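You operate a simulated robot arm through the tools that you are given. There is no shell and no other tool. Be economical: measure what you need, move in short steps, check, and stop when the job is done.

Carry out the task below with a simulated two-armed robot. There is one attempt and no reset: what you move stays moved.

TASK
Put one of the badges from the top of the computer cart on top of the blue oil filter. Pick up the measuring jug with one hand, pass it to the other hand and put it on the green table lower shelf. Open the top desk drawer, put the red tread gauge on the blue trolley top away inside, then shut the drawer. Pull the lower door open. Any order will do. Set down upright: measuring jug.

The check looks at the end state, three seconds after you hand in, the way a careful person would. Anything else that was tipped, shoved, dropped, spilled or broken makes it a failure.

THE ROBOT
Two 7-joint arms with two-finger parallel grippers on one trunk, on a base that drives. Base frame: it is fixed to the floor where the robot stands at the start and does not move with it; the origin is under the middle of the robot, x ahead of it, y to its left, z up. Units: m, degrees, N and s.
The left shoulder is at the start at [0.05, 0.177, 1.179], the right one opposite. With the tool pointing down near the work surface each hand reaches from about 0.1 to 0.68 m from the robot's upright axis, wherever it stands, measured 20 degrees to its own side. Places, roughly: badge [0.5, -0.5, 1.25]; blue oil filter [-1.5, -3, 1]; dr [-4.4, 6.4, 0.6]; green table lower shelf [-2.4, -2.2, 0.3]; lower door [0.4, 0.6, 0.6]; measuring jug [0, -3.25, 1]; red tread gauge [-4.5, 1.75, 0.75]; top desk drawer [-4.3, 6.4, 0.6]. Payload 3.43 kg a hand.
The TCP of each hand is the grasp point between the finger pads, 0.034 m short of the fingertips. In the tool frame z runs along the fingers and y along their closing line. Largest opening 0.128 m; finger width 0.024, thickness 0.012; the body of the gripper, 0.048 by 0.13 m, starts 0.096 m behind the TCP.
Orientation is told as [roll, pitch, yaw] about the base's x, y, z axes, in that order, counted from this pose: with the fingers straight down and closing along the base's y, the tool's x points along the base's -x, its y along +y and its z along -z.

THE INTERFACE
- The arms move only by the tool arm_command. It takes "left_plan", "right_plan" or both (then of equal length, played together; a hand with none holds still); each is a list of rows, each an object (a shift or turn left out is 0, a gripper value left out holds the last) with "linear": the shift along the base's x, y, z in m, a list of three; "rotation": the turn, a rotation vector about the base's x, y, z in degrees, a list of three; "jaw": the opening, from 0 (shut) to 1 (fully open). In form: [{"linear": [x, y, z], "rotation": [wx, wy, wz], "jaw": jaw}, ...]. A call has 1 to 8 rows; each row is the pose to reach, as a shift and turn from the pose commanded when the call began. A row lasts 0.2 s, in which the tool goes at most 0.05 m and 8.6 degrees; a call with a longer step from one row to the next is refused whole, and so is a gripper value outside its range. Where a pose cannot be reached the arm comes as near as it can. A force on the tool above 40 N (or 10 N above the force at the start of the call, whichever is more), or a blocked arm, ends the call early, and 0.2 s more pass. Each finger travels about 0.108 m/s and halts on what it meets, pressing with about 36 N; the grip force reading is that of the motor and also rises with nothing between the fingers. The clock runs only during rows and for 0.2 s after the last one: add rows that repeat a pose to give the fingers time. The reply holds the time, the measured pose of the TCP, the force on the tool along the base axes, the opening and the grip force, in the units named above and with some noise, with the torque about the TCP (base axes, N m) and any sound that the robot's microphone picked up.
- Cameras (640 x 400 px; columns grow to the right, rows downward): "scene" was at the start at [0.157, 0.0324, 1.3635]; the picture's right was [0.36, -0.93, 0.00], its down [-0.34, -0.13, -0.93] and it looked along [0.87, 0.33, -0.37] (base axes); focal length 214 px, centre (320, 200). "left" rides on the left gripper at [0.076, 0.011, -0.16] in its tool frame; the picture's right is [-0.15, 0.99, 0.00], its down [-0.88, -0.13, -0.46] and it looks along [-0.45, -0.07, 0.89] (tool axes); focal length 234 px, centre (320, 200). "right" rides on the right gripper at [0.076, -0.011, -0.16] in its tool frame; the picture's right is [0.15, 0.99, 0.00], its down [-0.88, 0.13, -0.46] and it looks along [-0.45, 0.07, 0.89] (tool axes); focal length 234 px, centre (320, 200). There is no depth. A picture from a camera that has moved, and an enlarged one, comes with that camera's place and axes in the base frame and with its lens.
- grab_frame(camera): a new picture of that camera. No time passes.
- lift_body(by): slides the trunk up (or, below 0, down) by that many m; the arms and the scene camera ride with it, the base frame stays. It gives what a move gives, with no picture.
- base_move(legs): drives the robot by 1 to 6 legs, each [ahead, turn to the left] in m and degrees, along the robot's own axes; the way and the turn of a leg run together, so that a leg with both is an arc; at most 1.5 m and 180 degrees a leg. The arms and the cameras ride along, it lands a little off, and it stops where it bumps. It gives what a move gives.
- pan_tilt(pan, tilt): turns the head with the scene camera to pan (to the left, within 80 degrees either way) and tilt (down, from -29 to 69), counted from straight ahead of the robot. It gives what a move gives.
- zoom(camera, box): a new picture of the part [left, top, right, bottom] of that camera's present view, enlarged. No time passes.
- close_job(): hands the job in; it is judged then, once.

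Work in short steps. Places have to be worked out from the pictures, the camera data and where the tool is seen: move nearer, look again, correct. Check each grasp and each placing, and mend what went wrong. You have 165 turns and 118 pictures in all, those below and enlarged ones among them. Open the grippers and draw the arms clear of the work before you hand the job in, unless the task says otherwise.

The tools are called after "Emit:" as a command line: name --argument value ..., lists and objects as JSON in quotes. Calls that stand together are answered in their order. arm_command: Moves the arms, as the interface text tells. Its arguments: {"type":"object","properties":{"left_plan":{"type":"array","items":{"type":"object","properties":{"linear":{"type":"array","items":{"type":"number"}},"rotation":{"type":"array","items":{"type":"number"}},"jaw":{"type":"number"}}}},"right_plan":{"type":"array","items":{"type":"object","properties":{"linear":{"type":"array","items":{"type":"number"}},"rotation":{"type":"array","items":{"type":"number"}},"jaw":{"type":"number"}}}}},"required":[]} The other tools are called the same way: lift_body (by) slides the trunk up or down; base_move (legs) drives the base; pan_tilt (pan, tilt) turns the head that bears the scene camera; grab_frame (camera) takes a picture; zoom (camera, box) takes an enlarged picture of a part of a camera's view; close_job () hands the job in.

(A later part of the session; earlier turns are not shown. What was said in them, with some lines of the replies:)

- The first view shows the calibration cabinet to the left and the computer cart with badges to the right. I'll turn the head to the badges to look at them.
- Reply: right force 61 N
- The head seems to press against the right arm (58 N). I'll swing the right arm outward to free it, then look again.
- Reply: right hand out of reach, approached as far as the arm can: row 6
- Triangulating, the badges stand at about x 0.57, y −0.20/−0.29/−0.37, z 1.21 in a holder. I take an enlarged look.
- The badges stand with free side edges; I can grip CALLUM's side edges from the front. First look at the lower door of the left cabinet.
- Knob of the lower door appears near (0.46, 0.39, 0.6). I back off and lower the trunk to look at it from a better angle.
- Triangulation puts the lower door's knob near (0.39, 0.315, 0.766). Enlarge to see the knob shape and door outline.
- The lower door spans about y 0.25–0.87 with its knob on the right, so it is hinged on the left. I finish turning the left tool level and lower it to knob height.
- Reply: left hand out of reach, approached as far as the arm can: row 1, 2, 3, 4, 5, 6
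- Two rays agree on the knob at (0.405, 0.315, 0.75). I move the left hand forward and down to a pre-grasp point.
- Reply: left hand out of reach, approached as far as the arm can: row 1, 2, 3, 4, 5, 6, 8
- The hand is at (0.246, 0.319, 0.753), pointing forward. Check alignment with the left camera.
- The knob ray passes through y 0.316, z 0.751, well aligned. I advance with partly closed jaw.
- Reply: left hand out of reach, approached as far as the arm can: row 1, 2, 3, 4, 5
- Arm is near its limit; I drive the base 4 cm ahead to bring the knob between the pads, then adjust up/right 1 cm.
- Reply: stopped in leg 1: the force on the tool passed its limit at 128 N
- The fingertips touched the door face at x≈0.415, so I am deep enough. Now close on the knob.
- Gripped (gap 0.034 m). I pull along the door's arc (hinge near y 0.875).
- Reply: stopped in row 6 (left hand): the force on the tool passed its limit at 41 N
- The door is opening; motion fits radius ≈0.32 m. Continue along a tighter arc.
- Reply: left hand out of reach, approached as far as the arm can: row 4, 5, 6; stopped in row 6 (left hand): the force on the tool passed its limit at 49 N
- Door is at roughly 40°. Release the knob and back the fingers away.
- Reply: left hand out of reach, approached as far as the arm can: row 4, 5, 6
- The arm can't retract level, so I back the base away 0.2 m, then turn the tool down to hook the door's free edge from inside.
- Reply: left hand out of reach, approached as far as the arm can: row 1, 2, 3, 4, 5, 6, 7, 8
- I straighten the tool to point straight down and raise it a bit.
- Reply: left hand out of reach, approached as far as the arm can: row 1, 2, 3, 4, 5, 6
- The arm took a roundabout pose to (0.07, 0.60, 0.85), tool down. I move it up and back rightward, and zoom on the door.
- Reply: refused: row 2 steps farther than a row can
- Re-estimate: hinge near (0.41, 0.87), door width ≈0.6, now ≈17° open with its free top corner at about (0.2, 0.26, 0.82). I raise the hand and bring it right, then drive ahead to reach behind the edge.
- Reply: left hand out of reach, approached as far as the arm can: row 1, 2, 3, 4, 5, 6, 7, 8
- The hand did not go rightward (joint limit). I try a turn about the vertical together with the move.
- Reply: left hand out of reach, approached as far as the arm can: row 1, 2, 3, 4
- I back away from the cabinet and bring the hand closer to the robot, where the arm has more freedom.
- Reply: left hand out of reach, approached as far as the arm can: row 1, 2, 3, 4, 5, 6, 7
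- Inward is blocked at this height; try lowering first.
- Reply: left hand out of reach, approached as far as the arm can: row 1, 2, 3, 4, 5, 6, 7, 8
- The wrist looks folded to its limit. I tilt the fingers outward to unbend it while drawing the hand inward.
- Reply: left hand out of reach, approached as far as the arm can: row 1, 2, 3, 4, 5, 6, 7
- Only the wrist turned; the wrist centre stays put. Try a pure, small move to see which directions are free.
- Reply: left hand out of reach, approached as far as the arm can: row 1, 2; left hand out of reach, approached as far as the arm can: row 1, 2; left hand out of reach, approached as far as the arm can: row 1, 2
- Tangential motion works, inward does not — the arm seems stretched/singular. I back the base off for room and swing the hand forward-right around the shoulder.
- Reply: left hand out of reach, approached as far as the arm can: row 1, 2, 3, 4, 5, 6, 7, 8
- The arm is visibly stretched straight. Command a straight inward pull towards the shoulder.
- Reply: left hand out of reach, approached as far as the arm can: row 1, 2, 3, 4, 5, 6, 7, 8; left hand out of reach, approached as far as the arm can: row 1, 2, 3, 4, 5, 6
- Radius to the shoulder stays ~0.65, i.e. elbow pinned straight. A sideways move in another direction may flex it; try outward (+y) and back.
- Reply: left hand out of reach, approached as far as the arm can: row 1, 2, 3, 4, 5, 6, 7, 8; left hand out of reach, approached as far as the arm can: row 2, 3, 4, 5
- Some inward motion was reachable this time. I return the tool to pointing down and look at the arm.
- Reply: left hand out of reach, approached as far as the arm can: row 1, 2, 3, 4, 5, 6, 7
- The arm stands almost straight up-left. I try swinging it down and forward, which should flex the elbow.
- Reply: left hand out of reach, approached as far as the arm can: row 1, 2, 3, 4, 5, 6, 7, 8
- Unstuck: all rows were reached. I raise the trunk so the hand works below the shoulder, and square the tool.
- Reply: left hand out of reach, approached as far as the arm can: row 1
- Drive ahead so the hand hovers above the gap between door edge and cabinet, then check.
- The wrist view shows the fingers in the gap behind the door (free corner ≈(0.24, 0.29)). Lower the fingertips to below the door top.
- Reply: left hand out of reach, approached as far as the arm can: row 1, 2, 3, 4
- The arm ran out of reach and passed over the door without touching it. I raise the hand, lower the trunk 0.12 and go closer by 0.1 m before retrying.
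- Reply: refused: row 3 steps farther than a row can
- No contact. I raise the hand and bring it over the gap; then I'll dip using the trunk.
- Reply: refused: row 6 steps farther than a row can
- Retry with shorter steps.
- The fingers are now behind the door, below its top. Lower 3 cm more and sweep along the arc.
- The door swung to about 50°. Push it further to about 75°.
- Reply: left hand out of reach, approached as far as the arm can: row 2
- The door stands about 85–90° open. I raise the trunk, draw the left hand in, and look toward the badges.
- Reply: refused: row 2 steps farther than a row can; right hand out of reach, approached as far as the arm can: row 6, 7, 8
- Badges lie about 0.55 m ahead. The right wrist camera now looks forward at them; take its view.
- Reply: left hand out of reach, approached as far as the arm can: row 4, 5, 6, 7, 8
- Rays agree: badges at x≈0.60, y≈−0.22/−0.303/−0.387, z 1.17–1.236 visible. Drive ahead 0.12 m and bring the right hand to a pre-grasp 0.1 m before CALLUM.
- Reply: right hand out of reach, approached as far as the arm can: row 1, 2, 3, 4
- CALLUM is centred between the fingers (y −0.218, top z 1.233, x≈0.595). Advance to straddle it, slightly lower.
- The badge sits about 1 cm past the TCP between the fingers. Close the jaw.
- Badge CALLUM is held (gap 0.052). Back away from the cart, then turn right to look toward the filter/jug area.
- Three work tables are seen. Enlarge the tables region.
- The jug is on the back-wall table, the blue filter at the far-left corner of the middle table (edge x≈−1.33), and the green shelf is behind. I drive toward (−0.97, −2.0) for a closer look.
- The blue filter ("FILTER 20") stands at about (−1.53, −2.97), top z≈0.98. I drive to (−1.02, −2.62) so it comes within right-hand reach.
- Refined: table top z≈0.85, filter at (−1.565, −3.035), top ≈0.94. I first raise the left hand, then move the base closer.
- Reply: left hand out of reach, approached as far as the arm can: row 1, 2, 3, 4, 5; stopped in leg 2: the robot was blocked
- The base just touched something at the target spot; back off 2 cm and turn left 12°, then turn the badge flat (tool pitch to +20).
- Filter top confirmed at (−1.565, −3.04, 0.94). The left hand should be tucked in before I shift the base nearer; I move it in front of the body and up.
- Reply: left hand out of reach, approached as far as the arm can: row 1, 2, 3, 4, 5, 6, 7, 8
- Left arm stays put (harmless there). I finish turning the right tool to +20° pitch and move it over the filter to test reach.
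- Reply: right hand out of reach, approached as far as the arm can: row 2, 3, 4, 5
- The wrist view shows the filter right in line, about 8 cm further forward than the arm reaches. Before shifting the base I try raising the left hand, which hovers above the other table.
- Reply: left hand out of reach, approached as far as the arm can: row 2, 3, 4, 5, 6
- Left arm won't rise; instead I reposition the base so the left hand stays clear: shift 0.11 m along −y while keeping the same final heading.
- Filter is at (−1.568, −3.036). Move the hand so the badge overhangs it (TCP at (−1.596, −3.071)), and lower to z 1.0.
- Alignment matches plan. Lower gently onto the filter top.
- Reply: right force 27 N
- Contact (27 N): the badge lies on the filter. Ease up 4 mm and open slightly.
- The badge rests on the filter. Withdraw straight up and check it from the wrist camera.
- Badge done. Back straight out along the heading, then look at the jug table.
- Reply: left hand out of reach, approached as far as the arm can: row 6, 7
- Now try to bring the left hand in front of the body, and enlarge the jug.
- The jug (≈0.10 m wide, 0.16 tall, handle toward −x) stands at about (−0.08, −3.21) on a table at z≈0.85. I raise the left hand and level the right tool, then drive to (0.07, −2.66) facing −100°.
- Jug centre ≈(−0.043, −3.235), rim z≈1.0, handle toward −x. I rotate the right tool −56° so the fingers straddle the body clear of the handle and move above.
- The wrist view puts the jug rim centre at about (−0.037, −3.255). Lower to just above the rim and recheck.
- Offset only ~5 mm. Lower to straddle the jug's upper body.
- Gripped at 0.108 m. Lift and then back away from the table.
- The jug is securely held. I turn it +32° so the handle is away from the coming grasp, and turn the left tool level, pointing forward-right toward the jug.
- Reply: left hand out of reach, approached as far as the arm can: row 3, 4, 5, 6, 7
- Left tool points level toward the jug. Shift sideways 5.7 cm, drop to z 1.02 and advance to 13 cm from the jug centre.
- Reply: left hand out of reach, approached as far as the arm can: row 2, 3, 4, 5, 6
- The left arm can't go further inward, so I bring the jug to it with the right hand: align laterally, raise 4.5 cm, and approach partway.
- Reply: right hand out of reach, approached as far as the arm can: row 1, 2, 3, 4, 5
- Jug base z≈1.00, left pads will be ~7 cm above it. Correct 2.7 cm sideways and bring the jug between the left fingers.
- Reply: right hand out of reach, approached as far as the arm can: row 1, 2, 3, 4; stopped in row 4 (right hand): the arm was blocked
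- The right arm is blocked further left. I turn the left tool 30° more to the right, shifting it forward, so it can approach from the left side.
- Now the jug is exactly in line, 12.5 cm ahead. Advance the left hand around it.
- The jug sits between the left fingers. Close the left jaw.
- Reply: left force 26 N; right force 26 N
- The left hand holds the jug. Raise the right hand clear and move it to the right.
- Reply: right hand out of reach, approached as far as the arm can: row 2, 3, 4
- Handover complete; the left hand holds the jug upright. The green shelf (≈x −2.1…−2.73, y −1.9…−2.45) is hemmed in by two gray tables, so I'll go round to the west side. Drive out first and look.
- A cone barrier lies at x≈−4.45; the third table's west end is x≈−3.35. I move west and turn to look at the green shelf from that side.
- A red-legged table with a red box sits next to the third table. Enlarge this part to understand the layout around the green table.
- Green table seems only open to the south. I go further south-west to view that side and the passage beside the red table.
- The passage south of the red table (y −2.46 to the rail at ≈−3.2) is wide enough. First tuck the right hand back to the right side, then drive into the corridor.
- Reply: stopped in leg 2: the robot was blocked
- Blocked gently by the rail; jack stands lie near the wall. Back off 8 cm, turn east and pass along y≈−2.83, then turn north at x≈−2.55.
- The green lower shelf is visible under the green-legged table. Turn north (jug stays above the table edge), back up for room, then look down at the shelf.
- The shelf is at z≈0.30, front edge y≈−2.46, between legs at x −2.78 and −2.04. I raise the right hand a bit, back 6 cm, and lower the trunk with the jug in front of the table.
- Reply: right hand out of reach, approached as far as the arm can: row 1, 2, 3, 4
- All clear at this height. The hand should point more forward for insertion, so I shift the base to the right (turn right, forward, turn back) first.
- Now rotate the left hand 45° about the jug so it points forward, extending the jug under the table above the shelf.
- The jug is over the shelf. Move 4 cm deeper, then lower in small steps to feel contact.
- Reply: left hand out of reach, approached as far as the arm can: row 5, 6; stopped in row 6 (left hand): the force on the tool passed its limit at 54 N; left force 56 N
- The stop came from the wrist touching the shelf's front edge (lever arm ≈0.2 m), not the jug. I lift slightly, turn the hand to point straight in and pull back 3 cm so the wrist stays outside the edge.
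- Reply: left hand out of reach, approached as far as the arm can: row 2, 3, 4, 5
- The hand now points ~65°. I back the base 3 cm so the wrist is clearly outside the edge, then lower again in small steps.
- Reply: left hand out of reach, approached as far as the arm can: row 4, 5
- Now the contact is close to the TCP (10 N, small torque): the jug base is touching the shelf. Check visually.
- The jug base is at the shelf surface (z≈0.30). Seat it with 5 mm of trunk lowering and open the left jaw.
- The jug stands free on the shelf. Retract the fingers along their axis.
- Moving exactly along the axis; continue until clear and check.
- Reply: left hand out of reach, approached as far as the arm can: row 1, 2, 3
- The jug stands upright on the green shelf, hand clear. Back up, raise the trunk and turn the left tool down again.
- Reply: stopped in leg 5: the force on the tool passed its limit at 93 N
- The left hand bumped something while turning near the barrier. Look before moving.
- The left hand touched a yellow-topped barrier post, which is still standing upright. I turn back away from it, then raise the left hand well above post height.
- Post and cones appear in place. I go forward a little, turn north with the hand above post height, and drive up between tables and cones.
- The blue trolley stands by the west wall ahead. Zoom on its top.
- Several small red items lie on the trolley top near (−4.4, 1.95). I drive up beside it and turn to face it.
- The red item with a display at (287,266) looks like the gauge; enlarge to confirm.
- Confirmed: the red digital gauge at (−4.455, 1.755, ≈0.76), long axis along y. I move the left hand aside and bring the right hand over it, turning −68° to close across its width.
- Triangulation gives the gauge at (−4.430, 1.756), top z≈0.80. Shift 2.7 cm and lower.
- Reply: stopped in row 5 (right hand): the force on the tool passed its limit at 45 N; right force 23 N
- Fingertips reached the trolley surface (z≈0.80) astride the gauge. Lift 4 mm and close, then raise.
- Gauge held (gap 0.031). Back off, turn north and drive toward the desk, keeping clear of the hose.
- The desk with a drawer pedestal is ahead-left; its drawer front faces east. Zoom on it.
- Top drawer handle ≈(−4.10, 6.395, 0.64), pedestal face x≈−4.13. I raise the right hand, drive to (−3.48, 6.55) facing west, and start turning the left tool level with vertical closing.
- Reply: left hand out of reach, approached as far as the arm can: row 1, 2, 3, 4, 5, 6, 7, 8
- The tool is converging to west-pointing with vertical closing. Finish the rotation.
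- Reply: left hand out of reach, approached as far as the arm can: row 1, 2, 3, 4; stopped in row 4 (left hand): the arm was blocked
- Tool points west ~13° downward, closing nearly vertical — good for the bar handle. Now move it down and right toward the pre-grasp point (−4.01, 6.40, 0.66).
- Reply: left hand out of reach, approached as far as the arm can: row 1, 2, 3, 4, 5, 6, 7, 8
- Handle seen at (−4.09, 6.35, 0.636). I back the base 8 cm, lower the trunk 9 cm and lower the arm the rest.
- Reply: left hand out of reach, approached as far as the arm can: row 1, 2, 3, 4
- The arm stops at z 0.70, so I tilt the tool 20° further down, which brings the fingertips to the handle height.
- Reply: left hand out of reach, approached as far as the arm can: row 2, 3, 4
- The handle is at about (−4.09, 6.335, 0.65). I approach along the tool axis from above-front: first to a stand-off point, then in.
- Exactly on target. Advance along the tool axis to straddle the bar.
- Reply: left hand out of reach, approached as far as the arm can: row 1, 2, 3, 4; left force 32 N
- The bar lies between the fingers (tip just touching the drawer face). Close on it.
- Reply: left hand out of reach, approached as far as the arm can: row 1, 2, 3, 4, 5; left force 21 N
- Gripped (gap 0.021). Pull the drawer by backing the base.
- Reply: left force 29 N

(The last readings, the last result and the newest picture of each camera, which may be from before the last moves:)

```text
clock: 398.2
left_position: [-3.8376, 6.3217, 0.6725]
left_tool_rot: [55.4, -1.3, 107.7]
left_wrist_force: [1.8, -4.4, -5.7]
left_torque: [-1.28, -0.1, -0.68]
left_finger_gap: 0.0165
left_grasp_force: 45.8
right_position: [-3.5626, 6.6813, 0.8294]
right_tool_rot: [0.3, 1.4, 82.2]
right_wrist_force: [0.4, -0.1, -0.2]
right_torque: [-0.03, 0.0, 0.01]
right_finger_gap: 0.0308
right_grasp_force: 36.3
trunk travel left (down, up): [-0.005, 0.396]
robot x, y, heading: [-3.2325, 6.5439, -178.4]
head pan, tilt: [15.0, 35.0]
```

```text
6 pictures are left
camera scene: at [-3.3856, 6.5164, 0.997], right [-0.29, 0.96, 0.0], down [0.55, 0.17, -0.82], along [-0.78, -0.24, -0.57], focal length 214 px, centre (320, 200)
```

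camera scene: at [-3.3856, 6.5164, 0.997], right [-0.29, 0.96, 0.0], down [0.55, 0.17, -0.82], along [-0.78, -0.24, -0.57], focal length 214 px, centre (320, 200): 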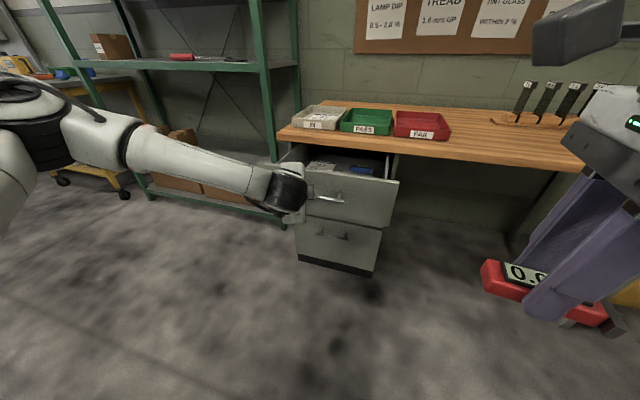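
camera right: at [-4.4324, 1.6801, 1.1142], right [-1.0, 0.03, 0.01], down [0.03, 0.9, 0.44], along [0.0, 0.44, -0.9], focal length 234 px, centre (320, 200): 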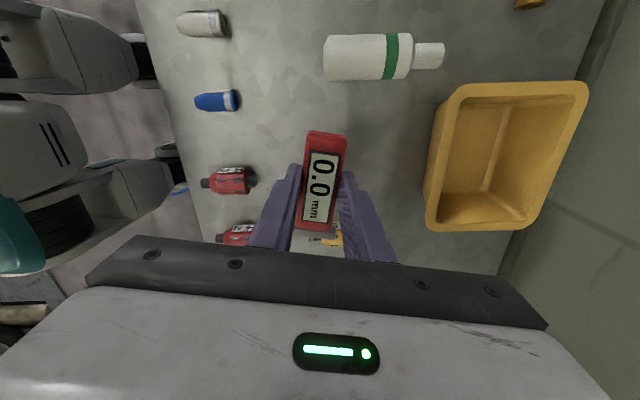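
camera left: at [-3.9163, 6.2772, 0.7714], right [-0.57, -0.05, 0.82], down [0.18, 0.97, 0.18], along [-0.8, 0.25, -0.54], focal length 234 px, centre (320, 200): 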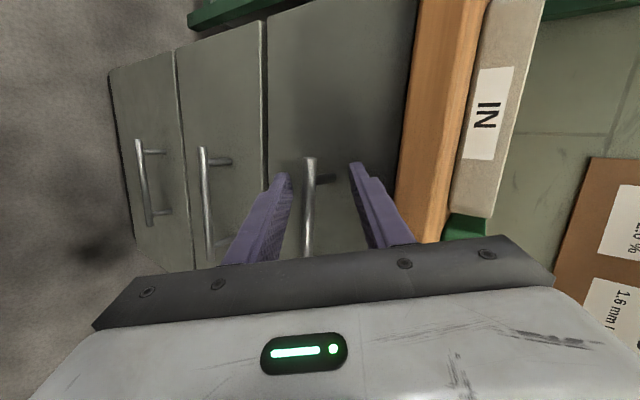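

The drawer is open about 0.21 m. Pull 6 cm more, then release and withdraw the left hand along its axis and to the left.

Emit:
base_move --legs '[[-0.06, 0]]'

Emit:
arm_command --left_plan '[{"jaw": 0.3}, {"jaw": 0.42}, {"jaw": 0.42}, {"linear": [0.024, 0.0067, 0.017]}, {"linear": [0.048, 0.0134, 0.034]}, {"linear": [0.08, 0.022, 0.056]}]'

Emit:
arm_command --left_plan '[{"linear": [0.0, -0.03, 0.03]}, {"linear": [0.0, -0.06, 0.06]}, {"linear": [0.0, -0.095, 0.09]}, {"linear": [0.0, -0.13, 0.12]}, {"linear": [0.0, -0.17, 0.13]}, {"linear": [0.0, -0.21, 0.13]}]'

```text
clock: 399.2
left_position: [-3.7789, 6.3226, 0.6728]
left_tool_rot: [55.4, -1.6, 107.9]
left_wrist_force: [0.8, -14.8, -5.4]
left_torque: [-0.96, -0.21, -0.65]
left_finger_gap: 0.0168
left_grasp_force: 45.0
right_position: [-3.5032, 6.6822, 0.8311]
right_tool_rot: [0.2, 1.2, 82.2]
right_wrist_force: [0.1, -1.0, -0.1]
right_torque: [-0.03, 0.02, 0.01]
right_finger_gap: 0.0308
right_grasp_force: 36.0
trunk travel left (down, up): [-0.005, 0.396]
robot x, y, heading: [-3.173, 6.548, -178.2]
head pan, tilt: [15.0, 35.0]
```

```text
clock: 400.6
left_position: [-3.6991, 6.3445, 0.7291]
left_tool_rot: [55.3, -1.4, 107.9]
left_wrist_force: [-0.6, 0.1, 0.1]
left_torque: [0.05, 0.01, 0.03]
left_finger_gap: 0.0537
left_grasp_force: 0.0
right_position: [-3.5039, 6.6829, 0.8305]
right_tool_rot: [0.3, 1.3, 82.2]
right_wrist_force: [-0.4, -0.4, -0.5]
right_torque: [0.0, -0.02, -0.04]
right_finger_gap: 0.0311
right_grasp_force: 35.9
trunk travel left (down, up): [-0.005, 0.396]
robot x, y, heading: [-3.1743, 6.5487, -177.9]
head pan, tilt: [15.0, 35.0]
```

```text
clock: 402.0
left_position: [-3.6947, 6.1416, 0.8183]
left_tool_rot: [56.7, -1.8, 108.0]
left_wrist_force: [-0.5, 0.1, 0.8]
left_torque: [-0.01, -0.01, 0.0]
left_finger_gap: 0.0539
left_grasp_force: 0.0
left hand out of reach, approached as far as the arm can: row 4, 5, 6
right_position: [-3.5033, 6.6829, 0.8309]
right_tool_rot: [0.3, 1.4, 82.2]
right_wrist_force: [-0.2, -0.3, -0.5]
right_torque: [-0.04, 0.02, 0.0]
right_finger_gap: 0.0309
right_grasp_force: 36.0
trunk travel left (down, up): [-0.005, 0.396]
robot x, y, heading: [-3.1745, 6.5457, -178.0]
head pan, tilt: [15.0, 35.0]
```

Drawer is open ≈0.27 m; left hand clear. Turn left 20° and move forward so the right hand can reach over the drawer, then look.

Emit:
base_move --legs '[[0, 20], [0.25, 0]]'

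Emit:
arm_command --right_plan '[{"linear": [-0.02, -0.005, 0.04]}, {"linear": [-0.06, -0.015, 0.06]}, {"linear": [-0.1, -0.03, 0.06]}, {"linear": [-0.145, -0.045, 0.06]}, {"linear": [-0.18, -0.055, 0.06]}, {"linear": [-0.208, -0.06, 0.05]}]'

Emit:
grab_frame --camera "right"

```text
clock: 404.9
left_position: [-3.7529, 5.8937, 0.8178]
left_tool_rot: [56.7, -1.7, 128.2]
left_wrist_force: [-0.5, 0.2, 0.3]
left_torque: [0.0, -0.03, 0.01]
left_finger_gap: 0.0539
left_grasp_force: 0.0
right_position: [-3.7607, 6.4676, 0.8301]
right_tool_rot: [0.2, 1.2, 102.3]
right_wrist_force: [0.1, 0.0, -0.8]
right_torque: [-0.01, 0.04, 0.03]
right_finger_gap: 0.031
right_grasp_force: 35.6
trunk travel left (down, up): [-0.005, 0.396]
robot x, y, heading: [-3.4012, 6.4532, -158.0]
head pan, tilt: [15.0, 35.0]
```

```text
clock: 406.3
left_position: [-3.7538, 5.8943, 0.8177]
left_tool_rot: [56.6, -1.8, 128.2]
left_wrist_force: [-0.1, -0.2, 0.1]
left_torque: [-0.01, 0.0, -0.02]
left_finger_gap: 0.0542
left_grasp_force: 0.1
right_position: [-3.9689, 6.4066, 0.8783]
right_tool_rot: [0.2, 1.3, 102.4]
right_wrist_force: [0.3, -0.5, -0.3]
right_torque: [-0.02, 0.03, 0.01]
right_finger_gap: 0.0308
right_grasp_force: 35.7
trunk travel left (down, up): [-0.005, 0.396]
robot x, y, heading: [-3.4043, 6.4556, -157.9]
head pan, tilt: [15.0, 35.0]
```

```text
5 pictures are left
camera right: at [-3.9421, 6.3384, 1.0417], right [-0.93, -0.36, 0.01], down [-0.32, 0.84, 0.44], along [-0.16, 0.4, -0.9], focal length 234 px, centre (320, 200)
```

right: 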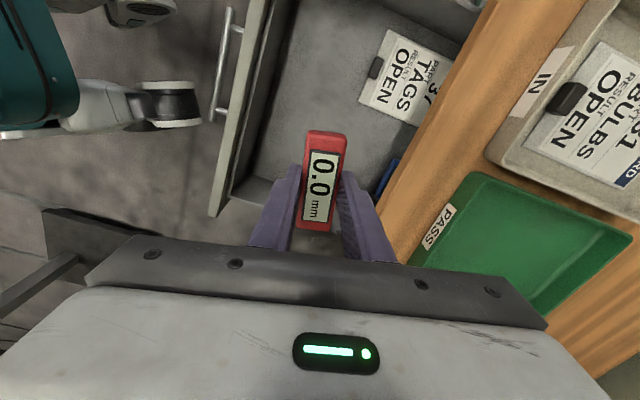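

The gauge is over free space in the drawer (tags pad is elsewhere). Lower it into the drawer.

Emit:
arm_command --right_plan '[{"linear": [0.0, -0.01, -0.045]}, {"linear": [0.0, -0.01, -0.09]}, {"linear": [0.0, -0.01, -0.135]}, {"linear": [0.0, -0.01, -0.175]}, {"linear": [0.0, -0.01, -0.205]}, {"linear": [0.0, -0.01, -0.225]}, {"linear": [0.0, -0.01, -0.24]}]'

```text
clock: 407.9
left_position: [-3.7533, 5.8931, 0.8184]
left_tool_rot: [56.8, -1.6, 128.3]
left_wrist_force: [-1.1, -0.6, 0.2]
left_torque: [0.03, -0.01, -0.01]
left_finger_gap: 0.054
left_grasp_force: 0.0
right_position: [-3.9684, 6.3977, 0.6395]
right_tool_rot: [0.4, 1.4, 102.3]
right_wrist_force: [0.1, 0.5, -0.9]
right_torque: [-0.02, 0.01, 0.01]
right_finger_gap: 0.0308
right_grasp_force: 35.5
trunk travel left (down, up): [-0.005, 0.396]
robot x, y, heading: [-3.405, 6.4502, -158.3]
head pan, tilt: [15.0, 35.0]
```

No contact yet; continue in small steps.

Emit:
arm_command --right_plan '[{"linear": [0, 0, -0.01]}, {"linear": [0, 0, -0.02]}, {"linear": [0, 0, -0.03]}, {"linear": [0, 0, -0.038]}]'

Emit:
grab_frame --camera "right"

```text
clock: 408.8
left_position: [-3.7515, 5.8941, 0.8188]
left_tool_rot: [56.7, -1.7, 128.3]
left_wrist_force: [0.3, -0.4, 0.5]
left_torque: [-0.01, 0.01, 0.0]
left_finger_gap: 0.0539
left_grasp_force: 0.0
right_position: [-3.9718, 6.3978, 0.618]
right_tool_rot: [1.2, 1.6, 102.2]
right_wrist_force: [-1.8, 3.5, 15.2]
right_torque: [0.67, -0.1, 0.09]
right_finger_gap: 0.0311
right_grasp_force: 35.5
trunk travel left (down, up): [-0.005, 0.396]
robot x, y, heading: [-3.3991, 6.4517, -158.2]
head pan, tilt: [15.0, 35.0]
stopped in row 4 (right hand): the force on the tool passed its limit at 47 N (the readings are from after the stop); the commanded pose is now the measured one
```

```text
4 pictures are left
camera right: at [-3.9425, 6.3305, 0.7802], right [-0.94, -0.35, 0.03], down [-0.31, 0.85, 0.43], along [-0.17, 0.4, -0.9], focal length 234 px, centre (320, 200)
```

right: 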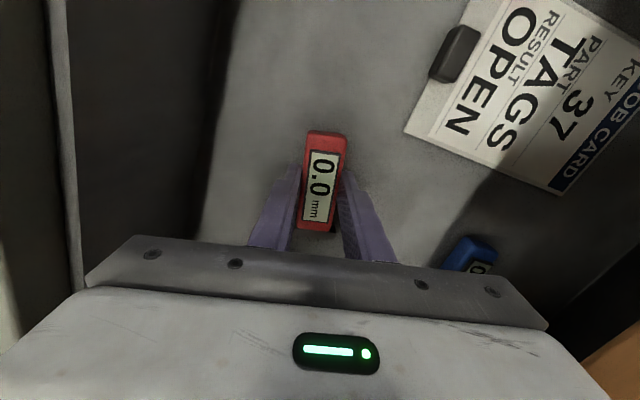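

The gauge rests on the drawer bottom. Release and rise straight out.

Emit:
arm_command --right_plan '[{"linear": [0, 0, 0.003]}, {"linear": [0, 0, 0.003], "jaw": 0.35}, {"linear": [0, 0, 0.003], "jaw": 0.45}, {"linear": [0, 0, 0.04]}, {"linear": [0, 0, 0.085]}, {"linear": [0, 0, 0.13]}, {"linear": [0, 0, 0.175]}, {"linear": [0, 0, 0.22]}]'

Emit:
grab_frame --camera "right"

```text
clock: 410.6
left_position: [-3.7531, 5.8929, 0.818]
left_tool_rot: [56.6, -1.7, 128.2]
left_wrist_force: [-0.4, -0.1, -0.3]
left_torque: [0.04, -0.01, 0.0]
left_finger_gap: 0.0541
left_grasp_force: 0.2
right_position: [-3.9701, 6.3973, 0.8354]
right_tool_rot: [0.9, 1.7, 102.3]
right_wrist_force: [0.6, 0.5, -1.5]
right_torque: [-0.03, -0.02, 0.02]
right_finger_gap: 0.0576
right_grasp_force: 0.0
trunk travel left (down, up): [-0.005, 0.396]
robot x, y, heading: [-3.4008, 6.4566, -158.1]
head pan, tilt: [15.0, 35.0]
```

```text
3 pictures are left
camera right: at [-3.9423, 6.3308, 0.9977], right [-0.94, -0.35, 0.02], down [-0.31, 0.85, 0.43], along [-0.17, 0.4, -0.9], focal length 234 px, centre (320, 200)
```

right: 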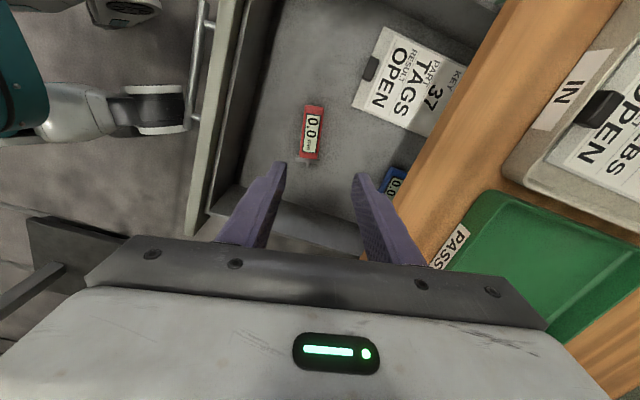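

The red gauge lies in the drawer. Return the base to its earlier pose, close the left jaw and line the left fingertips up with the drawer handle for pushing.

Emit:
base_move --legs '[[-0.25, 0], [0, -20]]'

Emit:
arm_command --left_plan '[{"linear": [0, 0.035, -0.01], "jaw": 0}, {"linear": [0, 0.075, -0.03]}, {"linear": [0, 0.11, -0.06]}, {"linear": [0, 0.145, -0.09]}, {"linear": [0, 0.175, -0.12]}, {"linear": [0, 0.2, -0.145]}]'

```text
clock: 413.5
left_position: [-3.6896, 6.1419, 0.8182]
left_tool_rot: [56.7, -1.9, 108.3]
left_wrist_force: [0.4, 0.3, 0.6]
left_torque: [0.01, 0.02, -0.04]
left_finger_gap: 0.0539
left_grasp_force: 0.1
right_position: [-3.7218, 6.6886, 0.8357]
right_tool_rot: [0.9, 1.6, 82.5]
right_wrist_force: [0.7, -0.1, 0.1]
right_torque: [-0.03, 0.0, -0.01]
right_finger_gap: 0.0578
right_grasp_force: 0.1
trunk travel left (down, up): [-0.005, 0.396]
robot x, y, heading: [-3.1671, 6.552, -178.0]
head pan, tilt: [15.0, 35.0]
```

```text
clock: 414.9
left_position: [-3.6906, 6.3404, 0.675]
left_tool_rot: [56.8, -1.8, 108.3]
left_wrist_force: [0.1, -0.2, 0.4]
left_torque: [-0.03, -0.02, 0.01]
left_finger_gap: 0.0
left_grasp_force: 33.4
right_position: [-3.7213, 6.6897, 0.8341]
right_tool_rot: [0.8, 1.6, 82.4]
right_wrist_force: [0.3, -0.5, 0.9]
right_torque: [0.0, -0.01, 0.01]
right_finger_gap: 0.0575
right_grasp_force: 0.0
trunk travel left (down, up): [-0.005, 0.396]
robot x, y, heading: [-3.1705, 6.5481, -178.1]
head pan, tilt: [15.0, 35.0]
```

Left fingertips are lined up. Pull the right hand up and back, then push by driving forward.

Emit:
arm_command --right_plan '[{"linear": [0.03, 0.01, 0.03]}, {"linear": [0.06, 0.02, 0.06]}, {"linear": [0.09, 0.03, 0.09]}, {"linear": [0.12, 0.04, 0.12]}]'

Emit:
base_move --legs '[[0.36, 0]]'

Emit:
grab_frame --camera "scene"

```text
clock: 415.9
left_position: [-3.6899, 6.3402, 0.6747]
left_tool_rot: [56.7, -1.8, 108.2]
left_wrist_force: [-0.9, -0.5, 0.4]
left_torque: [0.01, 0.02, 0.0]
left_finger_gap: 0.0
left_grasp_force: 32.6
right_position: [-3.6023, 6.7292, 0.9569]
right_tool_rot: [0.8, 1.6, 82.4]
right_wrist_force: [-0.5, 0.6, -0.7]
right_torque: [0.0, -0.04, 0.01]
right_finger_gap: 0.0576
right_grasp_force: 0.0
trunk travel left (down, up): [-0.005, 0.396]
robot x, y, heading: [-3.166, 6.5492, -178.0]
head pan, tilt: [15.0, 35.0]
```

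```text
clock: 418.2
left_position: [-4.0326, 6.3298, 0.6741]
left_tool_rot: [56.4, -1.5, 108.4]
left_wrist_force: [1.4, 0.4, 1.5]
left_torque: [0.02, 0.0, 0.0]
left_finger_gap: 0.0
left_grasp_force: 32.6
right_position: [-3.9479, 6.7178, 0.9555]
right_tool_rot: [0.9, 1.6, 82.4]
right_wrist_force: [-0.7, -0.3, 0.5]
right_torque: [-0.01, -0.01, 0.03]
right_finger_gap: 0.0576
right_grasp_force: 0.0
trunk travel left (down, up): [-0.005, 0.396]
robot x, y, heading: [-3.5119, 6.5363, -177.7]
head pan, tilt: [15.0, 35.0]
stopped in leg 1: the force on the tool passed its limit at 93 N (the readings are from after the stop); the commanded pose is now the measured one
```

```text
2 pictures are left
camera scene: at [-3.6681, 6.5075, 0.997], right [-0.29, 0.96, 0.0], down [0.55, 0.17, -0.82], along [-0.78, -0.24, -0.57], focal length 214 px, centre (320, 200)
```

scene: 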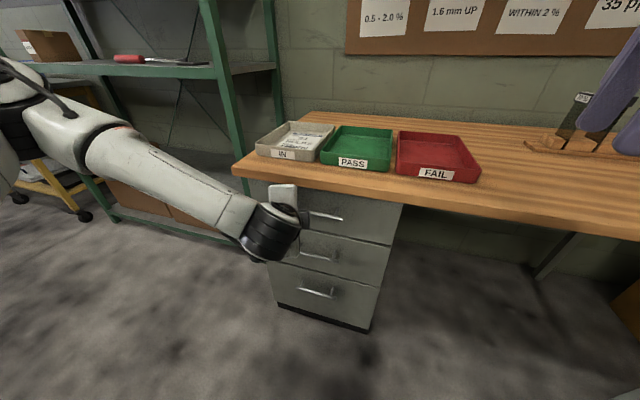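

The push ended in a hard stop and the drawer looks shut. Enlarge to verify that it is flush.

Emit:
zoom --camera "scene" --box '[250, 160, 430, 340]'

```text
2.22 times, centred on (340, 250) of scene
camera zoom: at [-3.6681, 6.5075, 0.997], right [-0.29, 0.96, 0.0], down [0.55, 0.17, -0.82], along [-0.78, -0.24, -0.57], focal length 477 px, centre (276, 89)
```

zoom: 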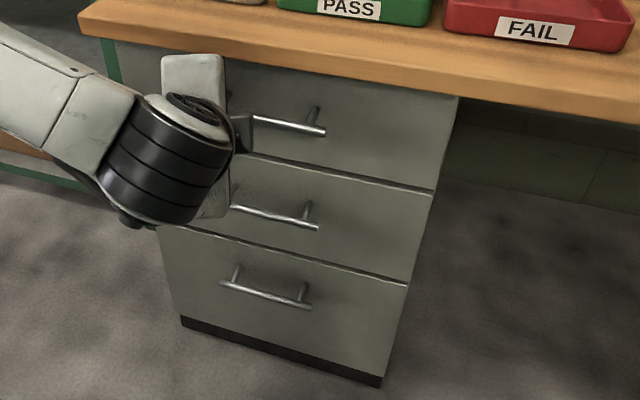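

All three drawer fronts are flush. Back away and open both grippers.

Emit:
base_move --legs '[[-0.4, 0]]'

Emit:
arm_command --left_plan '[{"jaw": 0.5}, {"jaw": 1}, {"jaw": 1}]' --right_plan '[{"jaw": 0.7}, {"jaw": 1}, {"jaw": 1}]'

Emit:
grab_frame --camera "scene"

```text
clock: 420.7
left_position: [-3.6332, 6.3432, 0.6732]
left_tool_rot: [56.4, -1.6, 108.3]
left_wrist_force: [-0.2, 0.6, 0.5]
left_torque: [0.02, 0.03, 0.01]
left_finger_gap: 0.0001
left_grasp_force: 32.9
right_position: [-3.5489, 6.7312, 0.9556]
right_tool_rot: [0.9, 1.7, 82.3]
right_wrist_force: [-0.4, -0.6, 0.2]
right_torque: [0.0, -0.02, 0.0]
right_finger_gap: 0.0575
right_grasp_force: 0.0
trunk travel left (down, up): [-0.005, 0.396]
robot x, y, heading: [-3.1177, 6.5479, -177.9]
head pan, tilt: [15.0, 35.0]
```

```text
clock: 421.5
left_position: [-3.6319, 6.3437, 0.6737]
left_tool_rot: [56.4, -1.6, 108.3]
left_wrist_force: [-0.2, 0.6, 0.0]
left_torque: [0.01, 0.0, -0.02]
left_finger_gap: 0.1281
left_grasp_force: 0.0
right_position: [-3.5486, 6.7317, 0.9566]
right_tool_rot: [0.9, 1.6, 82.3]
right_wrist_force: [-0.1, -1.4, 0.3]
right_torque: [0.0, -0.01, 0.0]
right_finger_gap: 0.1281
right_grasp_force: 0.0
trunk travel left (down, up): [-0.005, 0.396]
robot x, y, heading: [-3.1137, 6.5516, -178.5]
head pan, tilt: [15.0, 35.0]
```

```text
0 pictures are left
camera scene: at [-3.2683, 6.5212, 0.997], right [-0.29, 0.96, 0.0], down [0.55, 0.17, -0.82], along [-0.78, -0.24, -0.57], focal length 214 px, centre (320, 200)
```

scene: 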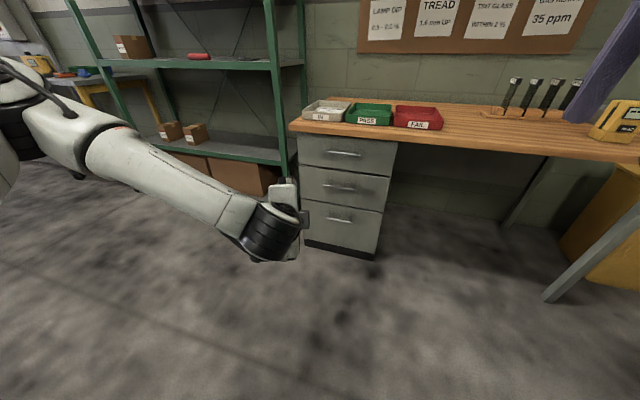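

The drawer is shut and both arms are clear with grippers open; all four parts are done, so I hand in.

Emit:
close_job

```text
The job is handed in.
```

The job is handed in with all four parts done, but I bumped a few things along the way: while turning, the left hand hit a yellow-topped barrier post at about 93 N. The post stayed upright and looked to be within about 2 cm of where it stood. The base also stopped against the filter table and the floor rail, and one early hand contact pushed on the lower door at about 128 N. I saw nothing tipped or dropped.

- **Badge:** the CALLUM badge is lying on the blue oil filter, slightly off centre.
- **Measuring jug:** I picked it up with the right hand, passed it to the left, and set it upright on the green table's lower shelf.
- **Tread gauge:** the red gauge is inside the top desk drawer. The drawer was flush with the others when I checked.
- **Lower door:** it was standing roughly 85–90° open when I last looked, before I moved on to the other parts.
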